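You operate a simulated robot arm through the tools that you are given. There is no shell and no other tool. Be economical: measure what you need, move in short steps, check, and stop when the job is done.

You run a simulated two-armed robot. Do the job below in one go: nothing can be reset, and whatever is moved stays where it is left.

JOB
Tap the coupling pin home, then refit the coupling guard with both hands and lock it.
Fine: pin unbruised; green mallet back where it lay; the drive stays locked out.

The check looks at the end state, three seconds after you hand in, the way a careful person would. Anything else that was tipped, shoved, dropped, spilled or broken makes it a failure.

ROBOT AND FRAMES
Two 6-joint arms with two-finger parallel grippers on one trunk, on a base that drives. Base frame: it is fixed to the floor where the robot stands at the start and does not move with it; the origin is under the middle of the robot, x ahead of it, y to its left, z up. Units: mm, degrees, N and s.
The left shoulder is at the start at [60, 187, 1122], the right one opposite. With the tool pointing down near the work surface each hand reaches from about 220 to 620 mm from the robot's upright axis, wherever it stands, measured 20 degrees to its own side. Places, roughly: coupling pin [600, 0, 1000]; guard seat [600, -100, 1000]; guard wing lock [500, -100, 1000]. Payload 1.57 kg a hand.
Tool frame (each hand has its own): the origin (TCP) lies between the finger pads and is the grasp point; the fingertips stand 30 mm ahead of it; z points along the fingers, y is the line along which they close. Largest opening 110 mm; finger width 24, thickness 12; the body of the gripper, 48 by 112 mm, starts 78 mm behind the TCP.
Orientation is that of the tool frame in the base frame, as a unit quaternion [x, y, z, w]. With the fingers straight down and closing along the base's y, the tool's x points along the base's -x, its y along +y and its z along -z.

CONTROLS
- The arms move only by the tool move_arm. It takes "left_steps", "right_steps" or both (then of equal length, played together; a hand with none holds still); each is a list of rows, each a list of 7 numbers: the gripper command, from -1 (shut) to 1 (fully open), values between in proportion, then the shift along the tool's x, y, z in mm, then the turn, a rotation vector about the tool's x, y, z in degrees. In form: [[grip, x, y, z, wx, wy, wz], ...]. A call has 1 to 8 rows; each row shifts and turns the commanded pose from where the row before left it, along the tool's axes as they then stand. Rows are played at 5 a second. More than 50 mm and 8.6 degrees between two rows, or a gripper value outside its range, and nothing of the call is played. Where a pose cannot be reached the arm comes as near as it can. A force on the tool above 40 N (or 10 N above the force at the start of the call, whichever is more), or a blocked arm, ends the call early, and 0.2 s more pass. Each finger travels about 153 mm/s and halts on what it meets, pressing with about 20 N; the grip force reading is that of the motor and also rises with nothing between the fingers. The clock runs only during rows and for 0.2 s after the last one: add rows that do not move to give the fingers time. It gives the time, the measured TCP pose, the force on the tool (base axes), the opening and the grip force at its end, in the units of the frame above (readings bear some noise), with the torque about the TCP (base axes, N m) and any sound that the robot's microphone picked up, and new pictures: "show" is both (left out), scene, wrist or none (wrist: the cameras of the hands that moved).
- Cameras (640 x 400 px; columns grow to the right, rows downward): "scene" is now at [15.3, -26.5, 1661.7]; the picture's right is [-0.32, -0.95, 0.00], its down [-0.73, 0.24, -0.64] and it looks along [0.61, -0.20, -0.76] (base axes); focal length 277 px, centre (320, 200). "left" rides on the left gripper at [70, -16, -141] in its tool frame; the picture's right is [0.23, 0.97, 0.00], its down [-0.86, 0.20, -0.48] and it looks along [-0.47, 0.11, 0.88] (tool axes); focal length 222 px, centre (320, 200). "right" rides on the right gripper at [70, 16, -141] in its tool frame; the picture's right is [-0.23, 0.97, 0.00], its down [-0.86, -0.20, -0.48] and it looks along [-0.47, -0.11, 0.88] (tool axes); focal length 222 px, centre (320, 200). There is no depth. A picture from a camera that has moved, and an enlarged one, comes with that camera's place and axes in the base frame and with its lens.
- slide_trunk(by): slides the trunk up (or, below 0, down) by that many mm; the arms and the scene camera ride with it, the base frame stays. It gives what a move gives, with no picture.
- steer(legs): drives the robot by 1 to 6 legs, each [ahead, left, turn to the left] in mm, mm and degrees, along the robot's own axes; the way and the turn of a leg run together, so that a leg with both is an arc; at most 1500 mm and 180 degrees a leg. The arms and the cameras ride along, it lands a little off, and it stops where it bumps. It gives what a move gives, and a new picture of the scene camera.
- turn_head(pan, tilt): turns the head with the scene camera to pan (to the left, within 86 degrees either way) and tilt (down, from -29 to 69), counted from straight ahead of the robot. It gives what a move gives, and a new picture of the scene camera.
- inspect(camera, box): a new picture of the part [left, top, right, bottom] of that camera's present view, enlarged. The clock stands still meanwhile.
- hand_in(): hands the job in; it is judged then, once.

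Work in short steps. Places have to be worked out from the pictures, the camera data and where the tool is seen: move nearer, look again, correct. Check each grasp and each placing, and mend what went wrong. You have 120 turns and 260 pictures in all, those below and enlarged ones among them. Open the grippers and draw the arms clear of the work before you hand the job in, unless the task says otherwise; then end with one line.

The tools are called after ">>>" as a command line: name --argument value ..., lists and objects as JSON in quotes. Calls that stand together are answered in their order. move_arm: Moves the arms, as the interface text tells. Its arguments: {"type":"object","properties":{"left_steps":{"type":"array"},"right_steps":{"type":"array"},"show":{"type":"string","enum":["both","scene","wrist","none"]}},"required":[]} The other tools are called the same way: slide_trunk (by) slides the trunk up or down; steer (legs) drives the base; turn_head (pan, tilt) turns the head that bears the scene camera; inspect (camera, box) takes an enlarged picture of a part of a camera's view; hand_in () hands the job in.

At the start:

```text
time_s: 0.0
left_position: [402.0, 60.0, 1306.5]
left_tool_rot: [-0.001, 1.0, 0.0, 0.0]
left_contact_force: [-0.7, 0.7, -1.1]
left_torque: [-0.01, 0.01, -0.02]
left_grip_width: 109.9
left_grip_force: 0.0
right_position: [406.8, -233.8, 1309.4]
right_tool_rot: [0.0, 1.0, 0.001, 0.0]
right_contact_force: [0.5, 0.4, 0.6]
right_torque: [0.04, -0.01, -0.02]
right_grip_width: 110.1
right_grip_force: 0.0
trunk travel left (down, up): [-750.0, 240.0]
robot x, y, heading: [2.6, -2.9, 0.1]
head pan, tilt: [-18.5, 49.9]
```

scene: 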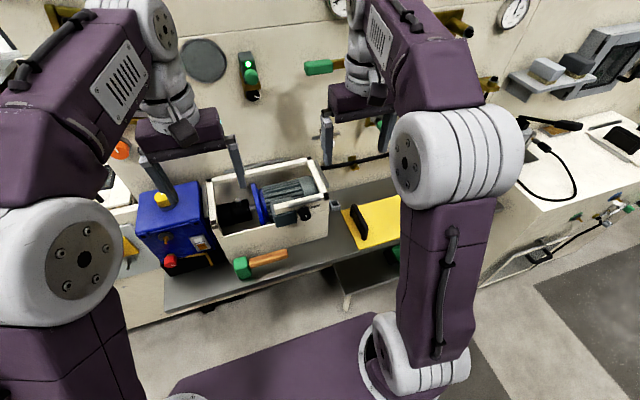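
right: 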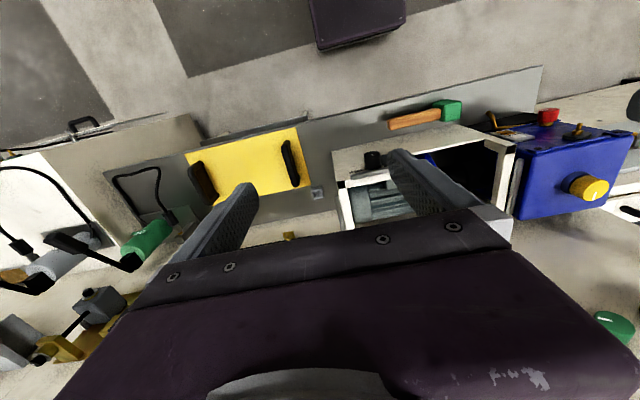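
left: 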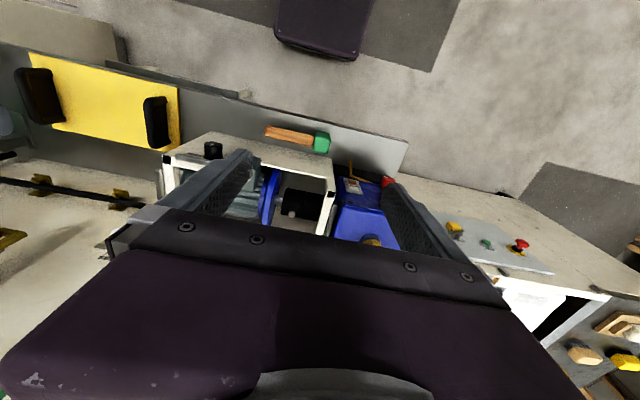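

The pictures show a blue drive box, a white open-topped housing with motor and coupling, a mallet in front, and a yellow guard with two black handles to the right. I enlarge the parts of the view to learn the layout.

>>> inspect --camera "scene" --box '[120, 150, 420, 310]'

>>> inspect --camera "left" --box '[130, 90, 450, 270]'

>>> inspect --camera "right" --box '[100, 70, 420, 270]'

```text
2.13 times, centred on (270, 230) of scene
camera zoom: at [15.3, -26.5, 1661.7], right [-0.32, -0.95, 0.0], down [-0.73, 0.24, -0.64], along [0.61, -0.2, -0.76], focal length 591 px, centre (427, 136)
```

zoom: 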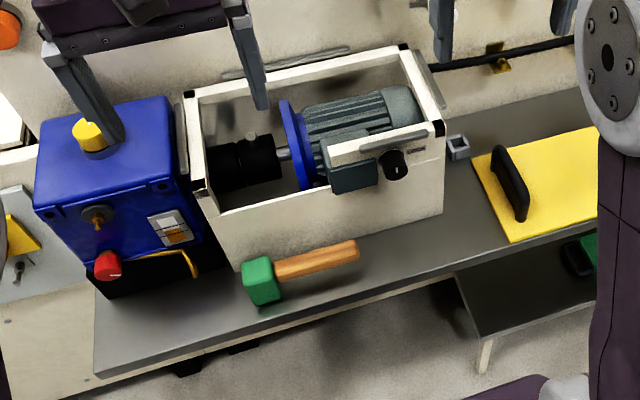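

```text
2.00 times, centred on (290, 180) of left
camera zoom: at [329.8, 43.8, 1448.2], right [-0.23, 0.97, 0.0], down [0.86, 0.2, 0.48], along [0.47, 0.11, -0.88], focal length 444 px, centre (380, 240)
```

zoom: 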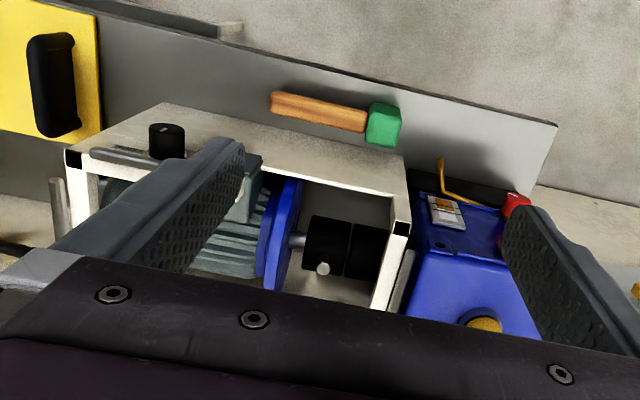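

```text
2.00 times, centred on (260, 170) of right
camera zoom: at [336.4, -214.9, 1450.0], right [0.23, 0.97, 0.0], down [0.86, -0.2, 0.48], along [0.47, -0.11, -0.88], focal length 444 px, centre (440, 260)
```

zoom: 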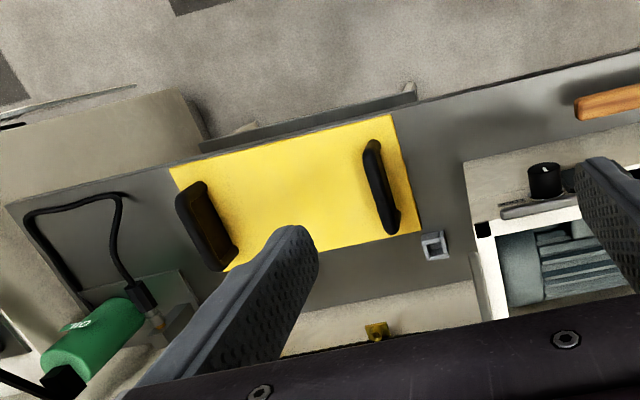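

Zooming renders crisply, so I take tight close-ups of the pin, lock knob, mallet and guard.

>>> inspect --camera "scene" --box '[205, 190, 275, 240]'

>>> inspect --camera "scene" --box '[270, 185, 350, 235]'

>>> inspect --camera "left" --box '[250, 110, 350, 170]'

>>> inspect --camera "left" --box '[0, 30, 240, 180]'

>>> inspect --camera "right" --box '[300, 140, 400, 210]'

```text
8.00 times, centred on (240, 215) of scene
camera zoom: at [15.3, -26.5, 1661.7], right [-0.32, -0.95, 0.0], down [-0.73, 0.24, -0.64], along [0.61, -0.2, -0.76], focal length 2217 px, centre (960, 80)
```

zoom: 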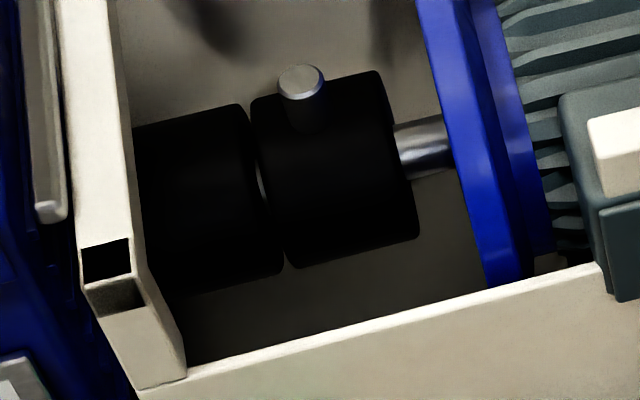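

```text
8.00 times, centred on (310, 210) of scene
camera zoom: at [15.3, -26.5, 1661.7], right [-0.32, -0.95, 0.0], down [-0.73, 0.24, -0.64], along [0.61, -0.2, -0.76], focal length 2217 px, centre (400, 120)
```

zoom: 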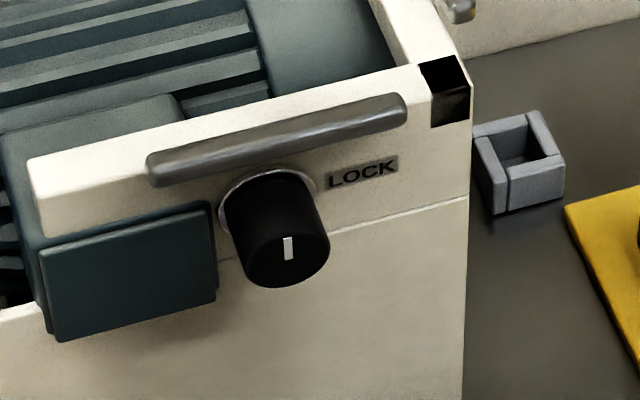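

```text
6.40 times, centred on (300, 140) of left
camera zoom: at [329.8, 43.8, 1448.2], right [-0.23, 0.97, 0.0], down [0.86, 0.2, 0.48], along [0.47, 0.11, -0.88], focal length 1422 px, centre (448, 584)
```

zoom: 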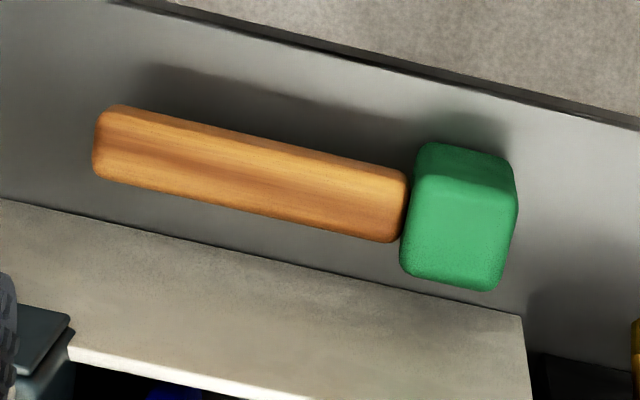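

```text
2.67 times, centred on (120, 105) of left
camera zoom: at [329.8, 43.8, 1448.2], right [-0.23, 0.97, 0.0], down [0.86, 0.2, 0.48], along [0.47, 0.11, -0.88], focal length 592 px, centre (853, 453)
```

zoom: 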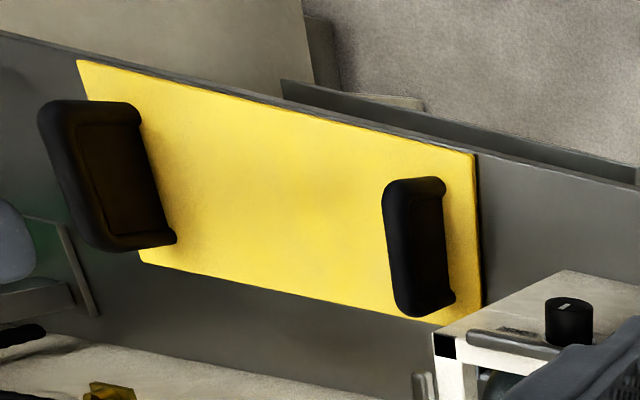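

```text
5.71 times, centred on (350, 175) of right
camera zoom: at [336.4, -214.9, 1450.0], right [0.23, 0.97, 0.0], down [0.86, -0.2, 0.48], along [0.47, -0.11, -0.88], focal length 1269 px, centre (149, 343)
```

zoom: 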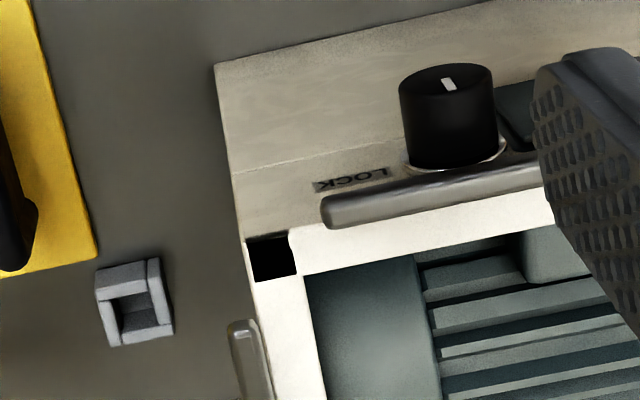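

The lock knob faces the robot with LOCK to its right, and the front wall looks notched before the coupling. I take one more scene close-up of the mallet and of the guard to triangulate them.

>>> inspect --camera "scene" --box '[220, 235, 300, 285]'

>>> inspect --camera "scene" --box '[200, 150, 340, 240]'

```text
8.00 times, centred on (260, 260) of scene
camera zoom: at [15.3, -26.5, 1661.7], right [-0.32, -0.95, 0.0], down [-0.73, 0.24, -0.64], along [0.61, -0.2, -0.76], focal length 2217 px, centre (800, -280)
```

zoom: 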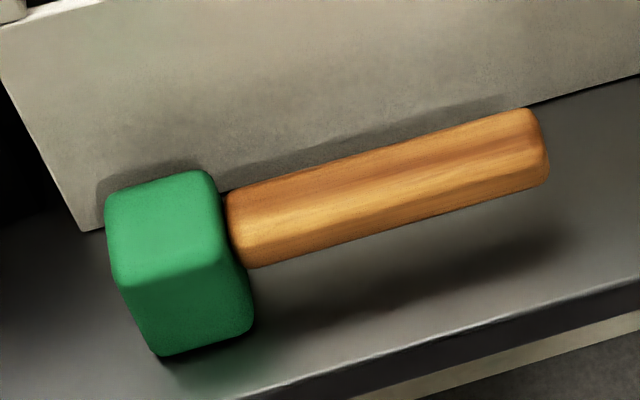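

```text
4.44 times, centred on (270, 195) of scene
camera zoom: at [15.3, -26.5, 1661.7], right [-0.32, -0.95, 0.0], down [-0.73, 0.24, -0.64], along [0.61, -0.2, -0.76], focal length 1232 px, centre (542, 222)
```

zoom: 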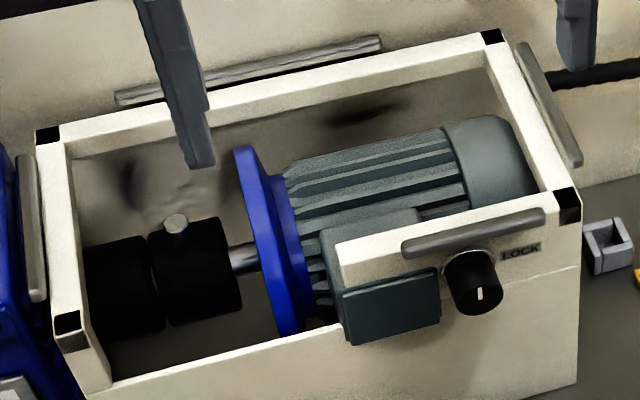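

Mallet triangulates to: handle along y at x≈474, z≈855–865, y from −61 to 60, head at y≈60–104. I bring the left hand over the handle and turn it so the fingers close along x.

>>> move_arm --left_steps '[[0.3, -12, -10, 34, 0, 0, 0], [0.3, -12, -10, 34, 0, 0, 0], [0.3, -12, -10, 34, 0, 0, 0], [0.3, -12, -10, 34, 0, 0, 0], [0.3, -12, -10, 34, 0, 0, 0], [0.3, -12, -10, 34, 0, 0, 0], [0.3, 0, 0, 0, 0, 0, -8.5], [0.3, 0, 0, 0, 0, 0, -8.5]]' --show "none"

>>> move_arm --left_steps '[[0.3, 0, 0, 0, 0, 0, -8.5], [0.3, 0, 0, 0, 0, 0, -8.5], [0.3, 0, 0, 0, 0, 0, -8.5], [0.3, 0, 0, 0, 0, 0, -8.5], [0.3, 0, 0, 0, 0, 0, -8.5], [0.3, 0, 0, 0, 0, 0, -8.5], [0.3, 0, 0, 0, 0, 0, -8.5], [0.3, 0, 0, 0, 0, 0, -8.5]]' --show "both"

```text
time_s: 1.8
left_position: [474.1, -0.6, 1103.2]
left_tool_rot: [-0.148, 0.989, 0.0, 0.0]
left_contact_force: [-0.4, 0.6, 0.5]
left_torque: [0.04, 0.01, 0.02]
left_grip_width: 71.4
left_grip_force: 0.1
right_position: [406.4, -234.3, 1309.8]
right_tool_rot: [0.0, 1.0, 0.0, 0.0]
right_contact_force: [0.1, -0.5, -0.6]
right_torque: [-0.02, -0.02, 0.01]
right_grip_width: 110.1
right_grip_force: 0.1
trunk travel left (down, up): [-750.0, 240.0]
robot x, y, heading: [0.4, 1.2, -0.1]
head pan, tilt: [-18.5, 49.9]
```

```text
time_s: 3.6
left_position: [474.7, -0.9, 1102.6]
left_tool_rot: [-0.676, 0.737, 0.0, 0.0]
left_contact_force: [0.4, 0.5, 0.3]
left_torque: [0.01, -0.01, 0.01]
left_grip_width: 71.5
left_grip_force: 0.0
right_position: [406.8, -233.2, 1309.4]
right_tool_rot: [0.0, 1.0, 0.001, 0.0]
right_contact_force: [0.1, -0.3, 0.6]
right_torque: [-0.02, 0.0, 0.01]
right_grip_width: 110.1
right_grip_force: 0.0
trunk travel left (down, up): [-750.0, 240.0]
robot x, y, heading: [-1.1, 3.4, -0.0]
head pan, tilt: [-18.5, 49.9]
camera scene: at [15.4, -26.6, 1661.7], right [-0.32, -0.95, 0.0], down [-0.73, 0.24, -0.64], along [0.61, -0.2, -0.76], focal length 277 px, centre (320, 200)
camera left: at [481.8, -70.8, 1244.2], right [-0.99, -0.14, 0.0], down [-0.13, 0.87, 0.48], along [-0.07, 0.47, -0.88], focal length 222 px, centre (320, 200)
```

scene: 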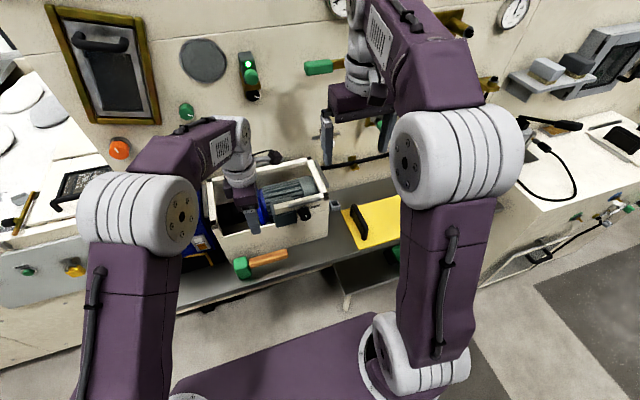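
left: 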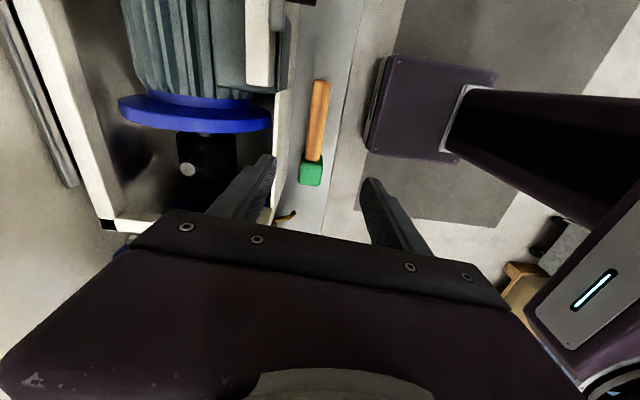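

The handle sits at x≈476 with about 2° yaw. The box wall at x≈530 is close, so I need a precise height; I zoom on the mallet from this wrist pose.

>>> inspect --camera "left" --box '[270, 70, 360, 200]'

>>> inspect --camera "right" --box '[380, 80, 480, 150]'

```text
3.08 times, centred on (315, 135) of left
camera zoom: at [481.8, -70.8, 1244.2], right [-0.99, -0.14, 0.0], down [-0.13, 0.87, 0.48], along [-0.07, 0.47, -0.88], focal length 684 px, centre (335, 400)
```

zoom: 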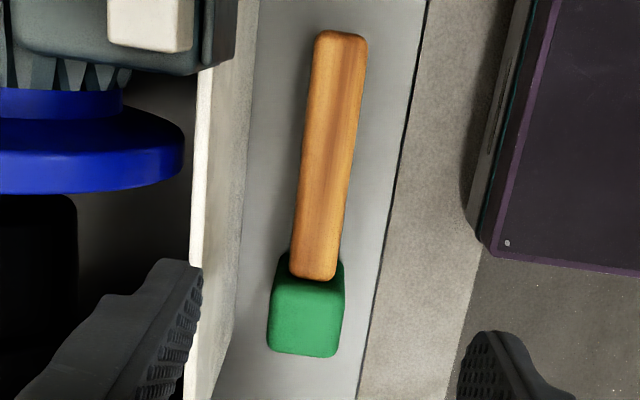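

```text
5.71 times, centred on (430, 115) of right
camera zoom: at [336.5, -214.9, 1450.0], right [0.23, 0.97, 0.0], down [0.86, -0.2, 0.48], along [0.47, -0.11, -0.88], focal length 1269 px, centre (-309, 686)
```

zoom: 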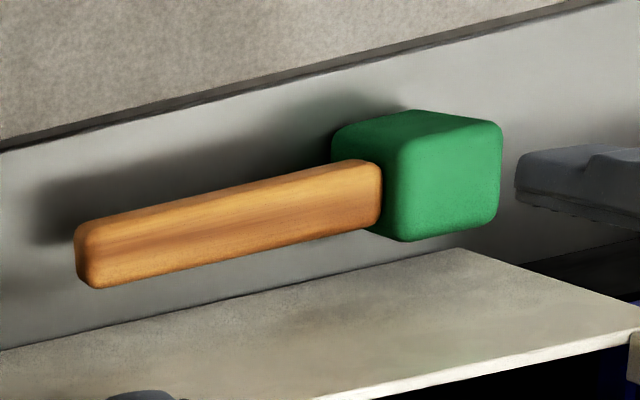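

Handle top is z≈865, ~25 mm thick, centre ≈853; bench ≈832. Because the box wall is near, I tilt the hand 10° (body leaning towards the robot) and descend part way.

>>> move_arm --left_steps '[[-0.18, 0, 0, 0, 0, 0, -7], [-0.18, 0, 0, 40, 0, 0, 0], [-0.18, 0, 0, 40, 0, 0, 0], [-0.18, 0, 0, 40, 0, 0, 0], [-0.18, 0, 0, 40, 0, 0, 0], [-0.18, 0, 0, 0, 5, 0, 0], [-0.18, 0, 0, 0, 5, 0, 0], [-0.18, 0, 0, 0, 0, 0, 0]]' --show "both"

>>> inspect --camera "left" --box '[240, 60, 420, 260]'

>>> inspect --camera "scene" --box '[210, 190, 310, 290]'

```text
time_s: 5.4
left_position: [474.8, -0.4, 943.0]
left_tool_rot: [0.716, -0.692, 0.061, -0.061]
left_contact_force: [0.8, -0.2, 0.4]
left_torque: [0.01, -0.03, 0.03]
left_grip_width: 45.2
left_grip_force: 0.1
right_position: [407.6, -233.1, 1307.9]
right_tool_rot: [0.0, 1.0, 0.001, 0.0]
right_contact_force: [-0.8, -0.1, 0.3]
right_torque: [0.04, 0.03, -0.01]
right_grip_width: 110.0
right_grip_force: 0.0
trunk travel left (down, up): [-750.0, 240.0]
robot x, y, heading: [0.1, -3.1, -0.1]
head pan, tilt: [-18.5, 49.9]
camera scene: at [16.3, -26.6, 1661.7], right [-0.32, -0.95, 0.0], down [-0.73, 0.24, -0.64], along [0.61, -0.2, -0.77], focal length 277 px, centre (320, 200)
camera left: at [465.1, -70.1, 1084.7], right [-0.95, -0.26, -0.17], down [-0.31, 0.84, 0.44], along [0.03, 0.47, -0.88], focal length 222 px, centre (320, 200)
```

scene: 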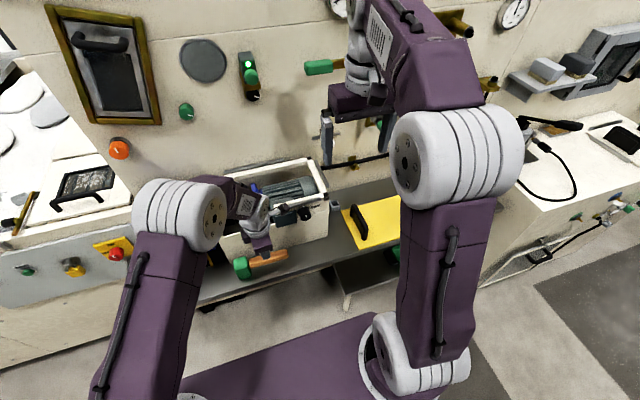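
left: 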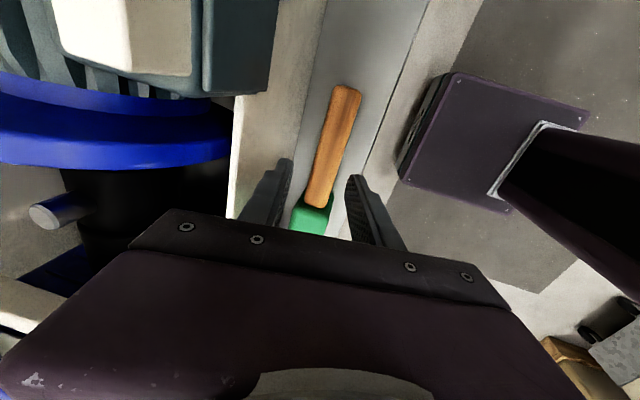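

```text
2.00 times, centred on (330, 160) of left
camera zoom: at [465.1, -70.1, 1084.7], right [-0.95, -0.26, -0.17], down [-0.31, 0.84, 0.44], along [0.03, 0.47, -0.88], focal length 444 px, centre (300, 280)
```

zoom: 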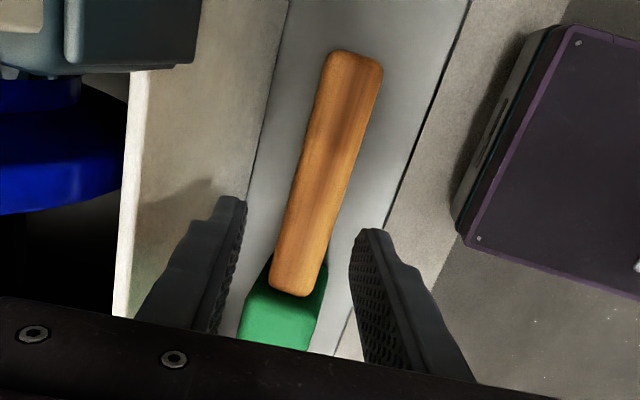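

```text
4.00 times, centred on (260, 240) of scene
camera zoom: at [16.3, -26.6, 1661.7], right [-0.32, -0.95, 0.0], down [-0.73, 0.24, -0.64], along [0.61, -0.2, -0.77], focal length 1108 px, centre (560, 40)
```

zoom: 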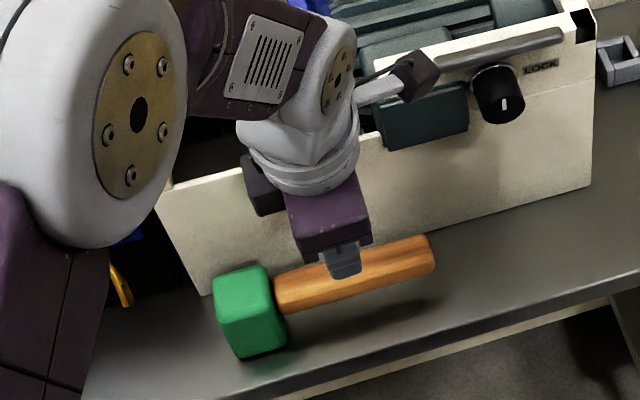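

Handle centre at y=0 is x≈475, yaw matched. I descend vertically to TCP z≈872 and watch the force.

>>> move_arm --left_steps '[[-0.18, 0, 5, 23, 0, 0, 0], [-0.18, 0, 5, 23, 0, 0, 0], [-0.18, 0, 3, 13, 0, 0, 0], [-0.18, 0, 2, 10, 0, 0, 0], [-0.18, 0, 0, 0, 0, 0, 0]]' --show "wrist"

>>> inspect --camera "scene" --box '[220, 215, 300, 285]'

```text
time_s: 6.6
left_position: [470.1, 1.0, 871.4]
left_tool_rot: [0.716, -0.692, 0.06, -0.062]
left_contact_force: [-0.5, 0.4, -0.5]
left_torque: [-0.03, 0.0, 0.01]
left_grip_width: 45.2
left_grip_force: 0.1
right_position: [406.3, -233.0, 1307.8]
right_tool_rot: [0.0, 1.0, 0.001, 0.0]
right_contact_force: [0.1, 1.1, 0.6]
right_torque: [-0.01, 0.0, 0.02]
right_grip_width: 110.0
right_grip_force: 0.1
trunk travel left (down, up): [-750.0, 240.0]
robot x, y, heading: [0.4, 3.7, 0.0]
head pan, tilt: [-18.5, 49.9]
camera left: at [461.8, -69.6, 1013.2], right [-0.95, -0.26, -0.17], down [-0.31, 0.84, 0.44], along [0.03, 0.47, -0.88], focal length 222 px, centre (320, 200)
```

left: 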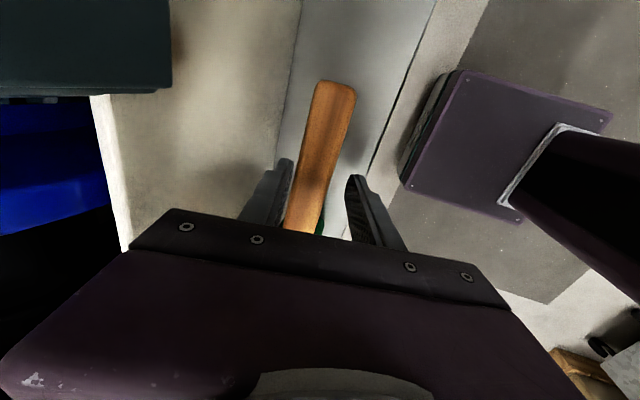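

```text
5.71 times, centred on (260, 250) of scene
camera zoom: at [15.4, -26.6, 1661.7], right [-0.32, -0.95, 0.0], down [-0.73, 0.24, -0.64], along [0.61, -0.2, -0.76], focal length 1583 px, centre (663, -86)
```

zoom: 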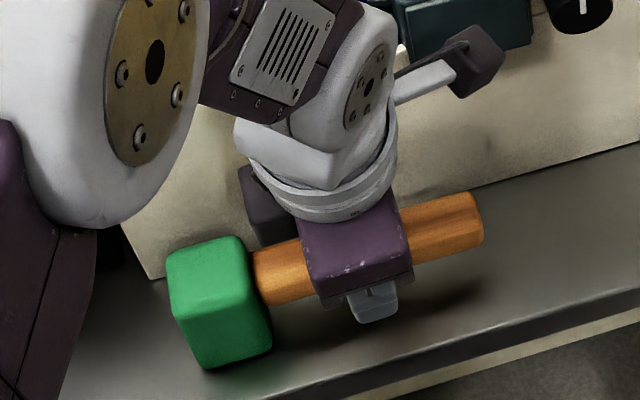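

The handle lies between the fingers, slightly nearer the far one. I centre by 3 mm, shut the fingers and check the grip.

>>> move_arm --left_steps '[[-0.18, 0, -3, 0, 0, 0, 0], [-0.4, 0, 0, 0, 0, 0, 0], [-0.7, 0, 0, 0, 0, 0, 0], [-1, 0, 0, 0, 0, 0, 0], [-1, 0, 0, 0, 0, 0, 0], [-1, 0, 0, 0, 0, 0, 0]]' --show "wrist"

```text
time_s: 8.0
left_position: [471.7, 1.4, 873.7]
left_tool_rot: [0.716, -0.692, 0.061, -0.063]
left_contact_force: [-3.2, -1.9, 1.2]
left_torque: [-0.06, 0.33, 0.21]
left_grip_width: 28.3
left_grip_force: 19.6
right_position: [405.3, -232.4, 1309.3]
right_tool_rot: [0.0, 1.0, 0.0, 0.0]
right_contact_force: [0.6, -0.3, 0.5]
right_torque: [0.0, -0.03, -0.03]
right_grip_width: 110.0
right_grip_force: 0.0
trunk travel left (down, up): [-750.0, 240.0]
robot x, y, heading: [3.3, -5.2, 0.0]
head pan, tilt: [-18.5, 49.9]
camera left: at [463.9, -69.5, 1014.6], right [-0.95, -0.26, -0.17], down [-0.31, 0.84, 0.44], along [0.03, 0.47, -0.88], focal length 222 px, centre (320, 200)
```

left: 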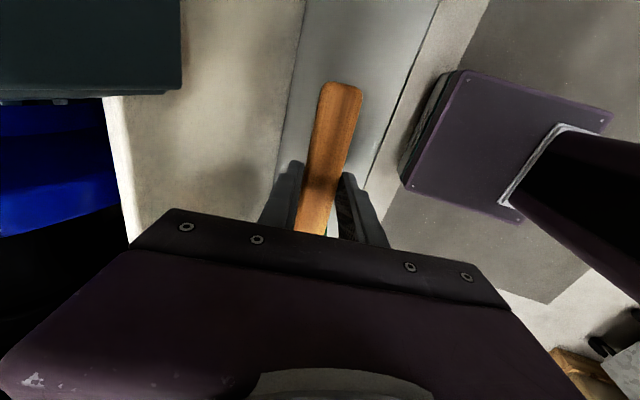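

Held at 28 mm width. I lift 40 mm straight up and check the mallet comes along level.

>>> move_arm --left_steps '[[-1, 0, -1.75, -9.85, 0, 0, 0], [-1, 0, -1.75, -9.85, 0, 0, 0], [-1, 0, -3.5, -19.7, 0, 0, 0], [-1, 0, 0, 0, 0, 0, 0]]' --show "none"

>>> inspect --camera "scene" --box '[210, 205, 310, 285]'

>>> inspect --camera "right" --box '[370, 70, 500, 160]'

```text
time_s: 9.0
left_position: [475.0, 2.5, 913.9]
left_tool_rot: [0.717, -0.692, 0.061, -0.063]
left_contact_force: [2.3, 0.2, -3.7]
left_torque: [-0.25, 0.01, 0.0]
left_grip_width: 27.7
left_grip_force: 19.9
right_position: [408.2, -233.7, 1309.1]
right_tool_rot: [0.0, 1.0, 0.0, 0.0]
right_contact_force: [0.3, 0.5, 0.0]
right_torque: [0.0, -0.03, 0.0]
right_grip_width: 109.9
right_grip_force: 0.0
trunk travel left (down, up): [-750.0, 240.0]
robot x, y, heading: [-1.8, -3.8, 0.2]
head pan, tilt: [-18.5, 49.9]
```

```text
5.00 times, centred on (260, 245) of scene
camera zoom: at [16.3, -26.5, 1661.7], right [-0.32, -0.95, 0.0], down [-0.73, 0.24, -0.64], along [0.61, -0.2, -0.77], focal length 1385 px, centre (620, -25)
```

zoom: 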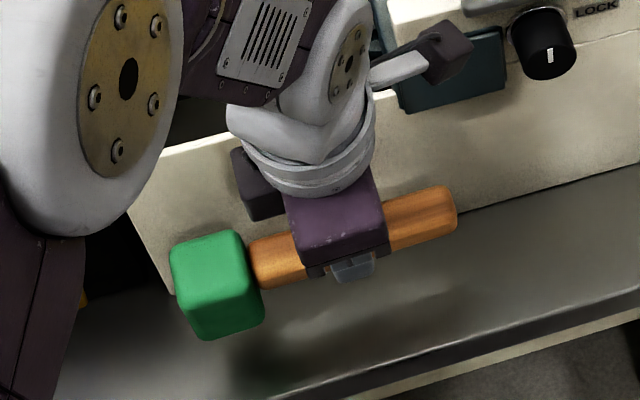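

```text
4.44 times, centred on (435, 115) of right
camera zoom: at [337.2, -214.9, 1449.8], right [0.23, 0.97, 0.0], down [0.86, -0.2, 0.48], along [0.47, -0.11, -0.88], focal length 987 px, centre (-191, 578)
```

zoom: 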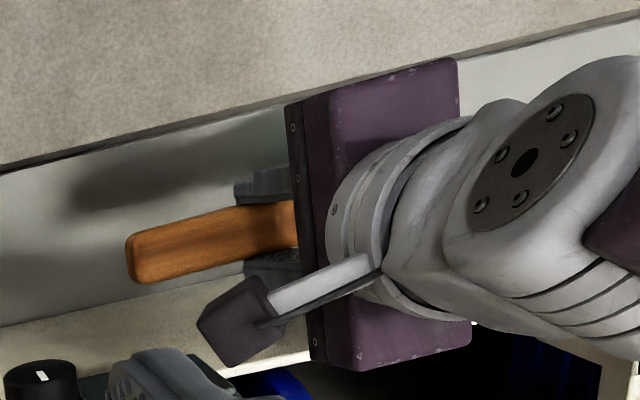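

The mallet hangs level in the grip. Pin top triangulates to about [612, 36, 1010]. I lift well above the rim, then swing the mallet 92° about the vertical so the head points away from the robot.

>>> move_arm --left_steps '[[-1, 0, -6.7, -37.8, 0, 0, 0], [-1, 0, -6.7, -37.8, 0, 0, 0], [-1, 0, -6.7, -37.8, 0, 0, 0], [-1, 0, -6.7, -37.8, 0, 0, 0], [-1, 0, -6.7, -37.8, 0, 0, 0], [-1, 0, 0, 0, 0, 1.48, 8.37], [-1, 0, 0, 0, 0, 1.48, 8.37], [-1, 0, 0, 0, 0, 1.48, 8.37]]' --show "none"

>>> move_arm --left_steps '[[-1, 0, 0, 0, 0, 1.46, 8.27], [-1, 0, 0, 0, 0, 1.46, 8.27], [-1, 0, 0, 0, 0, 1.46, 8.27], [-1, 0, 0, 0, 0, 1.46, 8.27], [-1, 0, 0, 0, 0, 1.46, 8.27], [-1, 0, 0, 0, 0, 1.46, 8.27], [-1, 0, 0, 0, 0, 1.46, 8.27], [-1, 0, 0, 0, 0, 1.46, 8.27]]' --show "both"

```text
time_s: 10.8
left_position: [474.7, 1.4, 1105.0]
left_tool_rot: [-0.545, 0.834, -0.072, 0.048]
left_contact_force: [-0.2, 0.7, -3.3]
left_torque: [-0.2, 0.08, 0.02]
left_grip_width: 27.7
left_grip_force: 20.7
right_position: [406.8, -233.8, 1309.4]
right_tool_rot: [0.0, 1.0, 0.0, 0.001]
right_contact_force: [-0.2, 0.7, 0.5]
right_torque: [0.02, 0.01, 0.01]
right_grip_width: 110.0
right_grip_force: 0.1
trunk travel left (down, up): [-750.0, 240.0]
robot x, y, heading: [2.9, 1.3, 0.1]
head pan, tilt: [-18.5, 49.9]
```

```text
time_s: 12.6
left_position: [475.0, -0.2, 1103.5]
left_tool_rot: [0.007, 0.996, -0.087, -0.002]
left_contact_force: [-0.8, -0.1, -3.5]
left_torque: [0.06, 0.25, 0.01]
left_grip_width: 27.9
left_grip_force: 20.0
right_position: [406.7, -234.0, 1308.9]
right_tool_rot: [0.0, 1.0, 0.0, 0.0]
right_contact_force: [0.8, -0.3, -0.5]
right_torque: [0.01, -0.05, -0.02]
right_grip_width: 110.0
right_grip_force: 0.0
trunk travel left (down, up): [-750.0, 240.0]
robot x, y, heading: [1.2, -2.1, 0.2]
head pan, tilt: [-18.5, 49.9]
camera scene: at [16.2, -26.7, 1661.7], right [-0.32, -0.95, 0.0], down [-0.73, 0.24, -0.64], along [0.61, -0.2, -0.77], focal length 277 px, centre (320, 200)
camera left: at [403.3, 9.6, 1246.2], right [-0.21, 0.96, -0.17], down [0.86, 0.27, 0.44], along [0.46, -0.05, -0.88], focal length 222 px, centre (320, 200)
```

scene: 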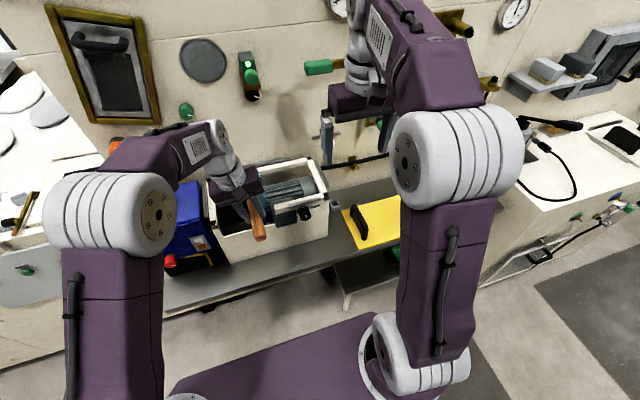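
left: 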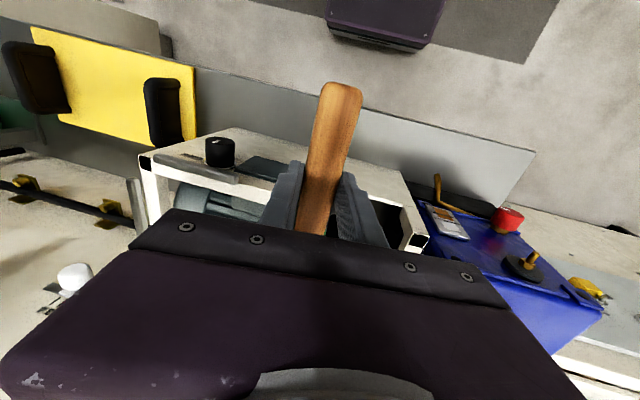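

Mallet now points ahead. I shift it over the pin, still about 30 mm above, and look from the scene and right cameras.

>>> move_arm --left_steps '[[-1, -19.3, 13.8, 3.6, 0, 0, 0], [-1, -19.3, 13.8, 3.6, 0, 0, 0], [-1, -19.3, 13.8, 3.6, 0, 0, 0], [-1, 0, 0, 0, 0, 0, 0]]' --show "none"

>>> inspect --camera "scene" --box '[190, 160, 310, 260]'

>>> inspect --camera "right" --box '[340, 60, 580, 260]'

```text
time_s: 13.6
left_position: [533.4, 40.6, 1087.7]
left_tool_rot: [0.006, 0.996, -0.087, -0.001]
left_contact_force: [-0.2, 0.8, -2.8]
left_torque: [0.03, 0.22, 0.02]
left_grip_width: 28.0
left_grip_force: 20.3
right_position: [406.9, -232.3, 1308.2]
right_tool_rot: [0.0, 1.0, 0.0, 0.0]
right_contact_force: [0.0, -0.2, -0.1]
right_torque: [0.0, -0.02, -0.04]
right_grip_width: 110.0
right_grip_force: 0.1
trunk travel left (down, up): [-750.0, 240.0]
robot x, y, heading: [-1.8, -3.0, -0.0]
head pan, tilt: [-18.5, 49.9]
```

```text
4.00 times, centred on (250, 210) of scene
camera zoom: at [15.7, -26.7, 1661.7], right [-0.32, -0.95, 0.0], down [-0.73, 0.24, -0.64], along [0.61, -0.2, -0.77], focal length 1108 px, centre (600, 160)
```

zoom: 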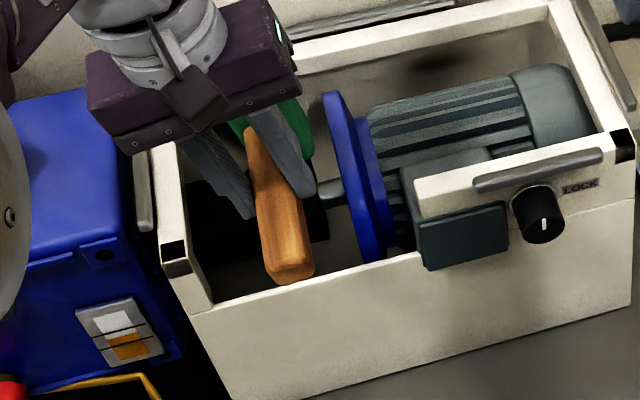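

```text
2.00 times, centred on (460, 160) of right
camera zoom: at [336.7, -215.0, 1449.9], right [0.23, 0.97, 0.0], down [0.86, -0.2, 0.48], along [0.47, -0.11, -0.88], focal length 444 px, centre (40, 280)
```

zoom: 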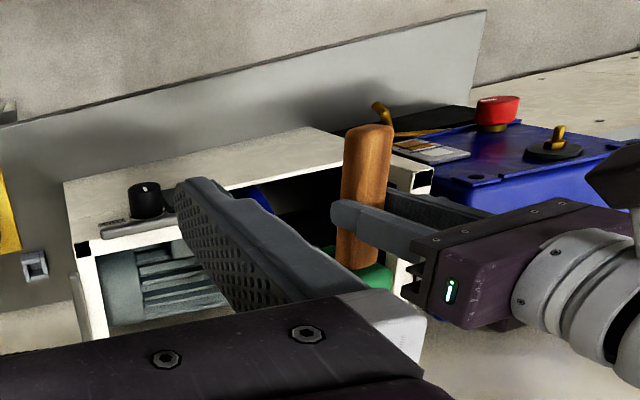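

The head is above the hub. I lower slowly in small steps to find contact with the pin.

>>> move_arm --left_steps '[[-1, 0, 1.74, 9.85, 0, 0, 0], [-1, 0, 1.74, 9.85, 0, 0, 0], [-1, 0, 0.7, 3.94, 0, 0, 0], [-1, 0, 0.7, 3.94, 0, 0, 0], [-1, 0, 0, 0, 0, 0, 0]]' --show "none"

>>> inspect --camera "scene" --box '[210, 175, 290, 240]'

```text
time_s: 14.8
left_position: [529.6, 37.9, 1060.4]
left_tool_rot: [0.006, 0.996, -0.087, 0.001]
left_contact_force: [-10.4, -4.2, 10.0]
left_torque: [-0.08, -0.33, -0.21]
left_grip_width: 27.6
left_grip_force: 20.0
right_position: [402.3, -234.6, 1310.3]
right_tool_rot: [0.001, 1.0, -0.001, 0.002]
right_contact_force: [-0.5, 0.4, 0.5]
right_torque: [0.04, 0.0, 0.0]
right_grip_width: 110.0
right_grip_force: 0.0
trunk travel left (down, up): [-750.0, 240.0]
robot x, y, heading: [-0.7, -0.6, -0.2]
head pan, tilt: [-18.5, 49.9]
```

```text
6.15 times, centred on (250, 208) of scene
camera zoom: at [9.9, -27.8, 1661.8], right [-0.32, -0.95, 0.0], down [-0.72, 0.24, -0.65], along [0.61, -0.2, -0.76], focal length 1705 px, centre (751, 154)
```

zoom: 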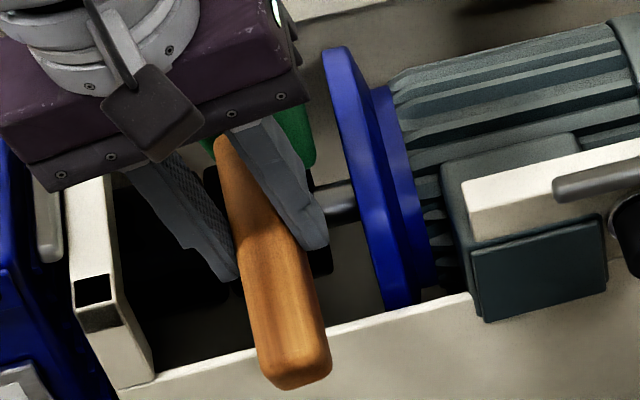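

Contact at TCP z≈1060 with some sideways force. I raise 15 mm to relieve it and check that readings and mallet attitude are unchanged.

>>> move_arm --left_steps '[[-1, 0, -1.3, -7.4, 0, 0, 0], [-1, 0, -1.3, -7.4, 0, 0, 0], [-1, 0, 0, 0, 0, 0, 0]]' --show "wrist"

>>> inspect --camera "right" --box '[440, 100, 560, 220]'

```text
time_s: 15.6
left_position: [533.6, 38.4, 1074.3]
left_tool_rot: [0.006, 0.996, -0.087, -0.001]
left_contact_force: [0.1, -0.2, -4.1]
left_torque: [-0.01, 0.23, 0.01]
left_grip_width: 27.8
left_grip_force: 20.0
right_position: [407.8, -231.7, 1308.1]
right_tool_rot: [0.0, 1.0, 0.0, 0.0]
right_contact_force: [-0.3, 0.6, -0.4]
right_torque: [-0.02, -0.02, 0.0]
right_grip_width: 110.1
right_grip_force: 0.2
trunk travel left (down, up): [-750.0, 240.0]
robot x, y, heading: [-1.1, -1.3, -0.2]
head pan, tilt: [-18.5, 49.9]
camera left: at [461.8, 47.8, 1215.4], right [-0.22, 0.96, -0.17], down [0.86, 0.27, 0.44], along [0.46, -0.05, -0.88], focal length 222 px, centre (320, 200)
```

left: 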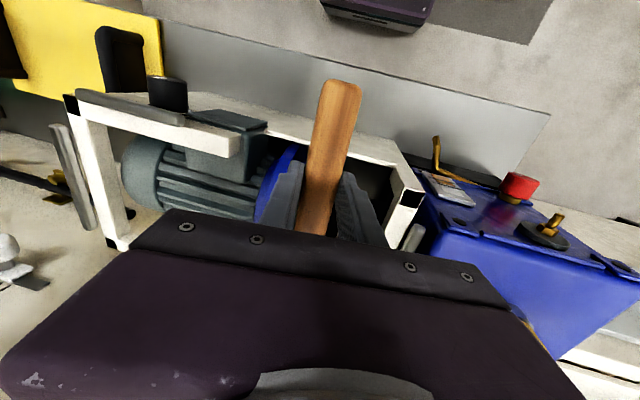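

```text
3.33 times, centred on (500, 160) of right
camera zoom: at [336.9, -215.0, 1449.9], right [0.23, 0.97, 0.0], down [0.86, -0.2, 0.48], along [0.47, -0.11, -0.88], focal length 740 px, centre (-280, 333)
```

zoom: 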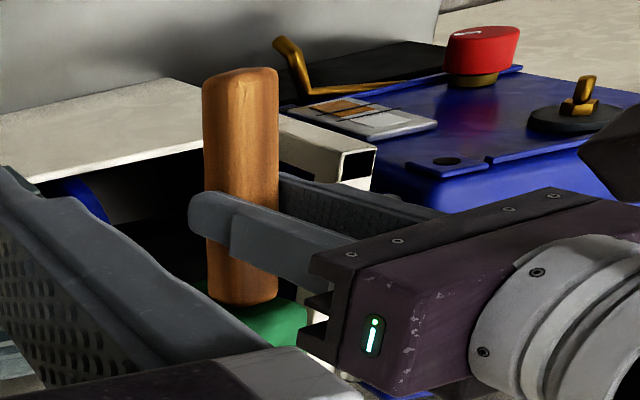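

Grip is unchanged, so that was the pin. Now a moderate tap: one quick 17 mm stroke and lift.

>>> move_arm --left_steps '[[-1, 0, 2.95, 16.7, 0, 0, 0], [-1, 0, -2.6, -14.8, 0, 0, 0], [-1, 0, 0, 0, 0, 0, 0]]' --show "none"

```text
time_s: 16.4
left_position: [533.1, 37.8, 1072.0]
left_tool_rot: [0.006, 0.996, -0.088, -0.001]
left_contact_force: [-0.1, -0.1, -2.5]
left_torque: [0.01, 0.25, 0.02]
left_grip_width: 27.7
left_grip_force: 20.0
right_position: [405.9, -232.8, 1308.8]
right_tool_rot: [0.0, 1.0, -0.001, 0.0]
right_contact_force: [0.3, 0.5, 0.3]
right_torque: [0.02, 0.02, 0.03]
right_grip_width: 110.2
right_grip_force: 0.1
trunk travel left (down, up): [-750.0, 240.0]
robot x, y, heading: [1.3, 3.3, 0.1]
head pan, tilt: [-18.5, 49.9]
```

No sound reported. I lower again to probe where contact now is.

>>> move_arm --left_steps '[[-1, 0, 1.74, 9.85, 0, 0, 0], [-1, 0, 0.87, 4.9, 0, 0, 0], [-1, 0, 0, 0, 0, 0, 0]]' --show "none"

```text
time_s: 17.2
left_position: [530.6, 39.5, 1059.2]
left_tool_rot: [0.006, 0.996, -0.088, 0.001]
left_contact_force: [-0.1, -0.7, 6.0]
left_torque: [0.08, -0.56, 0.02]
left_grip_width: 27.9
left_grip_force: 20.3
right_position: [404.7, -233.0, 1309.8]
right_tool_rot: [0.0, 1.0, 0.0, 0.0]
right_contact_force: [0.0, 0.2, 0.8]
right_torque: [0.01, 0.0, -0.05]
right_grip_width: 110.1
right_grip_force: 0.2
trunk travel left (down, up): [-750.0, 240.0]
robot x, y, heading: [-2.5, 2.0, 0.0]
head pan, tilt: [-18.5, 49.9]
```

Contact lever (≈88 mm ahead of the TCP) matches the pin. It's still proud, so I give a brisker tap from higher up.

>>> move_arm --left_steps '[[-1, 0, -3.48, -19.7, 0, 0, 0], [-1, 0, 0, 0, 0, 0, 0], [-1, 0, 4.7, 26.6, 0, 0, 0], [-1, 0, -3.48, -19.7, 0, 0, 0], [-1, 0, 0, 0, 0, 0, 0]]' --show "none"

```text
time_s: 18.4
left_position: [531.0, 38.3, 1071.2]
left_tool_rot: [0.006, 0.996, -0.088, -0.001]
left_contact_force: [-0.8, -0.7, -3.2]
left_torque: [0.0, 0.23, -0.02]
left_grip_width: 27.5
left_grip_force: 20.2
right_position: [406.4, -234.3, 1309.6]
right_tool_rot: [-0.001, 1.0, -0.001, 0.0]
right_contact_force: [-0.4, -0.2, -0.6]
right_torque: [0.01, 0.04, 0.02]
right_grip_width: 110.1
right_grip_force: 0.0
trunk travel left (down, up): [-750.0, 240.0]
robot x, y, heading: [-2.3, 0.2, -0.0]
head pan, tilt: [-18.5, 49.9]
```

I draw the mallet back 80 mm to look at the pin.

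>>> move_arm --left_steps '[[-1, 0, -3.5, -19.7, 0, 0, 0], [-1, 40, 0, 0, 0, 0, 0], [-1, 40, 0, 0, 0, 0, 0], [-1, 0, 0, 0, 0, 0, 0]]' --show "none"

>>> inspect --camera "scene" --box '[205, 175, 275, 240]'

```text
time_s: 19.4
left_position: [455.0, 38.7, 1089.8]
left_tool_rot: [0.006, 0.996, -0.088, -0.001]
left_contact_force: [0.8, -0.4, -3.7]
left_torque: [0.01, 0.25, 0.05]
left_grip_width: 28.0
left_grip_force: 19.5
right_position: [407.5, -233.1, 1307.9]
right_tool_rot: [0.0, 1.0, 0.0, -0.001]
right_contact_force: [0.5, 0.4, 0.6]
right_torque: [-0.01, 0.02, 0.0]
right_grip_width: 109.9
right_grip_force: 0.1
trunk travel left (down, up): [-750.0, 240.0]
robot x, y, heading: [2.0, -0.7, 0.1]
head pan, tilt: [-18.5, 49.9]
```

```text
6.15 times, centred on (240, 208) of scene
camera zoom: at [17.8, -26.4, 1661.7], right [-0.32, -0.95, 0.0], down [-0.73, 0.24, -0.64], along [0.61, -0.2, -0.77], focal length 1705 px, centre (812, 154)
```

zoom: 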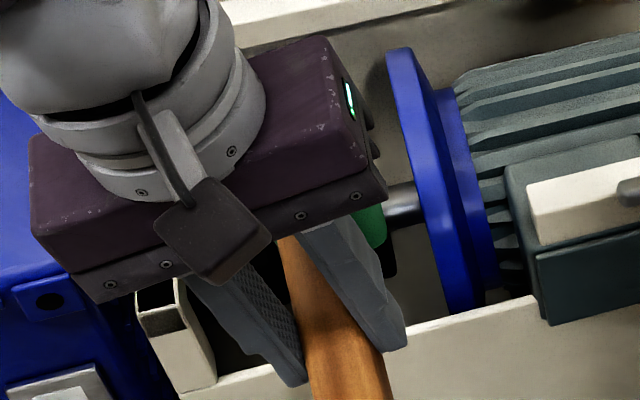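

The gripper still blocks the view; I shift the hand left and up, clear of the line of sight.

>>> move_arm --left_steps '[[-1, 0, 27.2, -18.4, 0, 0, 0], [-1, 0, 27.2, -18.4, 0, 0, 0], [-1, 0, 27.2, -18.4, 0, 0, 0], [-1, 0, 0, 0, 0, 0, 0]]' --show "none"

>>> inspect --camera "scene" --box '[205, 190, 275, 240]'

```text
time_s: 20.4
left_position: [454.7, 129.6, 1130.4]
left_tool_rot: [0.006, 0.996, -0.087, -0.001]
left_contact_force: [0.9, 0.8, -3.6]
left_torque: [-0.02, 0.26, 0.02]
left_grip_width: 27.8
left_grip_force: 20.1
right_position: [406.9, -234.0, 1308.4]
right_tool_rot: [0.0, 1.0, 0.0, 0.001]
right_contact_force: [0.3, 0.0, 0.9]
right_torque: [0.01, 0.01, -0.03]
right_grip_width: 110.1
right_grip_force: 0.1
trunk travel left (down, up): [-750.0, 240.0]
robot x, y, heading: [0.7, 1.2, 0.0]
head pan, tilt: [-18.5, 49.9]
```

```text
8.00 times, centred on (240, 215) of scene
camera zoom: at [15.7, -26.7, 1661.7], right [-0.32, -0.95, 0.0], down [-0.73, 0.24, -0.64], along [0.61, -0.2, -0.77], focal length 2217 px, centre (960, 80)
```

zoom: 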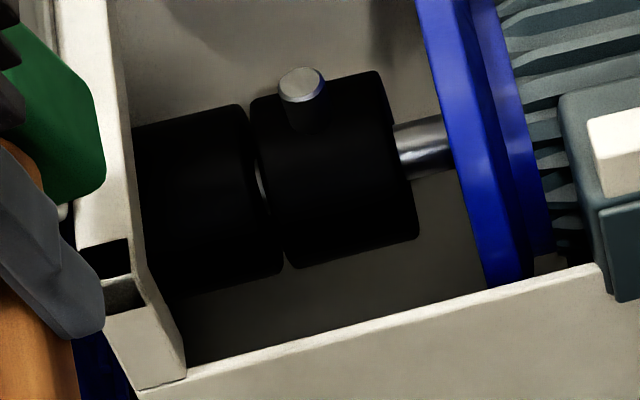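

The pin may have dropped a couple of mm at most. I return over the pin and tap in firmer strokes.

>>> move_arm --left_steps '[[-1, 0, -27.2, 18.4, 0, 0, 0], [-1, 0, -27.2, 18.4, 0, 0, 0], [-1, 0, -27.2, 18.4, 0, 0, 0], [-1, -40, 0, 0, 0, 0, 0], [-1, -40, 0, 0, 0, 0, 0], [-1, 0, 0, 0, 0, 0, 0]]' --show "none"

>>> move_arm --left_steps '[[-1, 0, 6.25, 35.4, 0, 0, 0], [-1, 0, -5.2, -29.5, 0, 0, 0], [-1, 0, 0, 0, 0, 0, 0], [-1, 0, 6.0, 34, 0, 0, 0], [-1, 0, -5.2, -29.5, 0, 0, 0], [-1, 0, 0, 0, 0, 0, 0]]' --show "none"

```text
time_s: 21.8
left_position: [531.4, 37.2, 1087.7]
left_tool_rot: [0.006, 0.996, -0.086, -0.001]
left_contact_force: [-0.6, -0.3, -2.2]
left_torque: [0.01, 0.19, -0.02]
left_grip_width: 27.9
left_grip_force: 19.9
right_position: [405.9, -232.8, 1309.3]
right_tool_rot: [-0.001, 1.0, 0.0, 0.0]
right_contact_force: [-0.7, 0.2, 0.2]
right_torque: [0.04, -0.02, 0.0]
right_grip_width: 109.6
right_grip_force: 0.1
trunk travel left (down, up): [-750.0, 240.0]
robot x, y, heading: [1.5, -1.2, -0.1]
head pan, tilt: [-18.5, 49.9]
```

```text
time_s: 23.2
left_position: [532.7, 36.9, 1079.8]
left_tool_rot: [0.007, 0.996, -0.088, -0.001]
left_contact_force: [-0.8, 0.0, -3.4]
left_torque: [0.02, 0.23, -0.01]
left_grip_width: 27.7
left_grip_force: 19.4
right_position: [406.7, -232.6, 1308.6]
right_tool_rot: [0.0, 1.0, -0.001, 0.0]
right_contact_force: [-1.4, -0.7, -0.2]
right_torque: [-0.03, -0.01, -0.03]
right_grip_width: 110.1
right_grip_force: 0.1
trunk travel left (down, up): [-750.0, 240.0]
robot x, y, heading: [2.2, -0.1, 0.2]
head pan, tilt: [-18.5, 49.9]
```

I probe the contact level again with a slow descent.

>>> move_arm --left_steps '[[-1, 0, 3.1, 17.7, 0, 0, 0], [-1, 0, 0.87, 4.9, 0, 0, 0], [-1, 0, 0, 0, 0, 0, 0]]' --show "none"

```text
time_s: 24.0
left_position: [533.0, 37.5, 1057.4]
left_tool_rot: [0.005, 0.996, -0.087, 0.0]
left_contact_force: [-0.1, 0.1, -2.9]
left_torque: [0.02, 0.21, -0.02]
left_grip_width: 27.9
left_grip_force: 19.9
right_position: [407.2, -232.9, 1308.5]
right_tool_rot: [0.0, 1.0, 0.0, -0.001]
right_contact_force: [-0.5, 0.4, -0.4]
right_torque: [-0.02, 0.04, -0.02]
right_grip_width: 110.2
right_grip_force: 0.1
trunk travel left (down, up): [-750.0, 240.0]
robot x, y, heading: [-0.6, 1.5, 0.1]
head pan, tilt: [-18.5, 49.9]
```

Progress: no contact at 1057 now. I go on slowly downward to find the new level.

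>>> move_arm --left_steps '[[-1, 0, 0.5, 2.95, 0, 0, 0], [-1, 0, 0.5, 2.95, 0, 0, 0], [-1, 0, 0, 0, 0, 0, 0]]' --show "none"

```text
time_s: 24.8
left_position: [531.6, 37.8, 1053.4]
left_tool_rot: [0.006, 0.996, -0.088, 0.002]
left_contact_force: [1.0, 0.8, 5.9]
left_torque: [0.17, -0.7, 0.09]
left_grip_width: 27.9
left_grip_force: 19.6
right_position: [406.1, -232.7, 1310.1]
right_tool_rot: [0.0, 1.0, 0.0, 0.0]
right_contact_force: [-0.3, -0.5, 0.0]
right_torque: [-0.01, 0.01, -0.01]
right_grip_width: 110.1
right_grip_force: 0.0
trunk travel left (down, up): [-750.0, 240.0]
robot x, y, heading: [2.2, 2.5, -0.2]
head pan, tilt: [-18.5, 49.9]
```

Pin has gone down about 6 mm. Two more taps of the same strength.

>>> move_arm --left_steps '[[-1, 0, -5.8, -32.5, 0, 0, 0], [-1, 0, 0, 0, 0, 0, 0], [-1, 0, 7.0, 39.4, 0, 0, 0], [-1, 0, -5.8, -32.5, 0, 0, 0], [-1, 0, 0, 0, 0, 0, 0], [-1, 0, 6.3, 35.5, 0, 0, 0], [-1, 0, -5.2, -29.5, 0, 0, 0], [-1, 0, 0, 0, 0, 0, 0]]' --show "none"

>>> move_arm --left_steps '[[-1, 0, 3.5, 19.7, 0, 0, 0], [-1, 0, 0.87, 4.9, 0, 0, 0], [-1, 0, 0, 0, 0, 0, 0]]' --show "none"

```text
time_s: 26.6
left_position: [532.6, 36.3, 1070.9]
left_tool_rot: [0.007, 0.996, -0.087, 0.0]
left_contact_force: [-0.1, -0.5, -3.2]
left_torque: [0.01, 0.22, 0.02]
left_grip_width: 27.5
left_grip_force: 19.7
right_position: [406.3, -233.6, 1308.4]
right_tool_rot: [0.0, 1.0, -0.001, 0.0]
right_contact_force: [0.1, 0.8, -0.4]
right_torque: [0.03, 0.0, -0.03]
right_grip_width: 110.2
right_grip_force: 0.1
trunk travel left (down, up): [-750.0, 240.0]
robot x, y, heading: [0.1, -1.3, 0.2]
head pan, tilt: [-18.5, 49.9]
```

```text
time_s: 27.4
left_position: [532.2, 35.7, 1045.3]
left_tool_rot: [0.006, 0.996, -0.087, -0.001]
left_contact_force: [0.6, -0.3, -0.9]
left_torque: [0.05, 0.14, -0.03]
left_grip_width: 27.8
left_grip_force: 19.9
right_position: [406.0, -232.5, 1308.5]
right_tool_rot: [0.0, 1.0, 0.0, 0.0]
right_contact_force: [-0.3, -0.3, -0.4]
right_torque: [0.01, 0.01, 0.01]
right_grip_width: 110.1
right_grip_force: 0.1
trunk travel left (down, up): [-750.0, 240.0]
robot x, y, heading: [0.3, 3.5, 0.2]
head pan, tilt: [-18.5, 49.9]
```

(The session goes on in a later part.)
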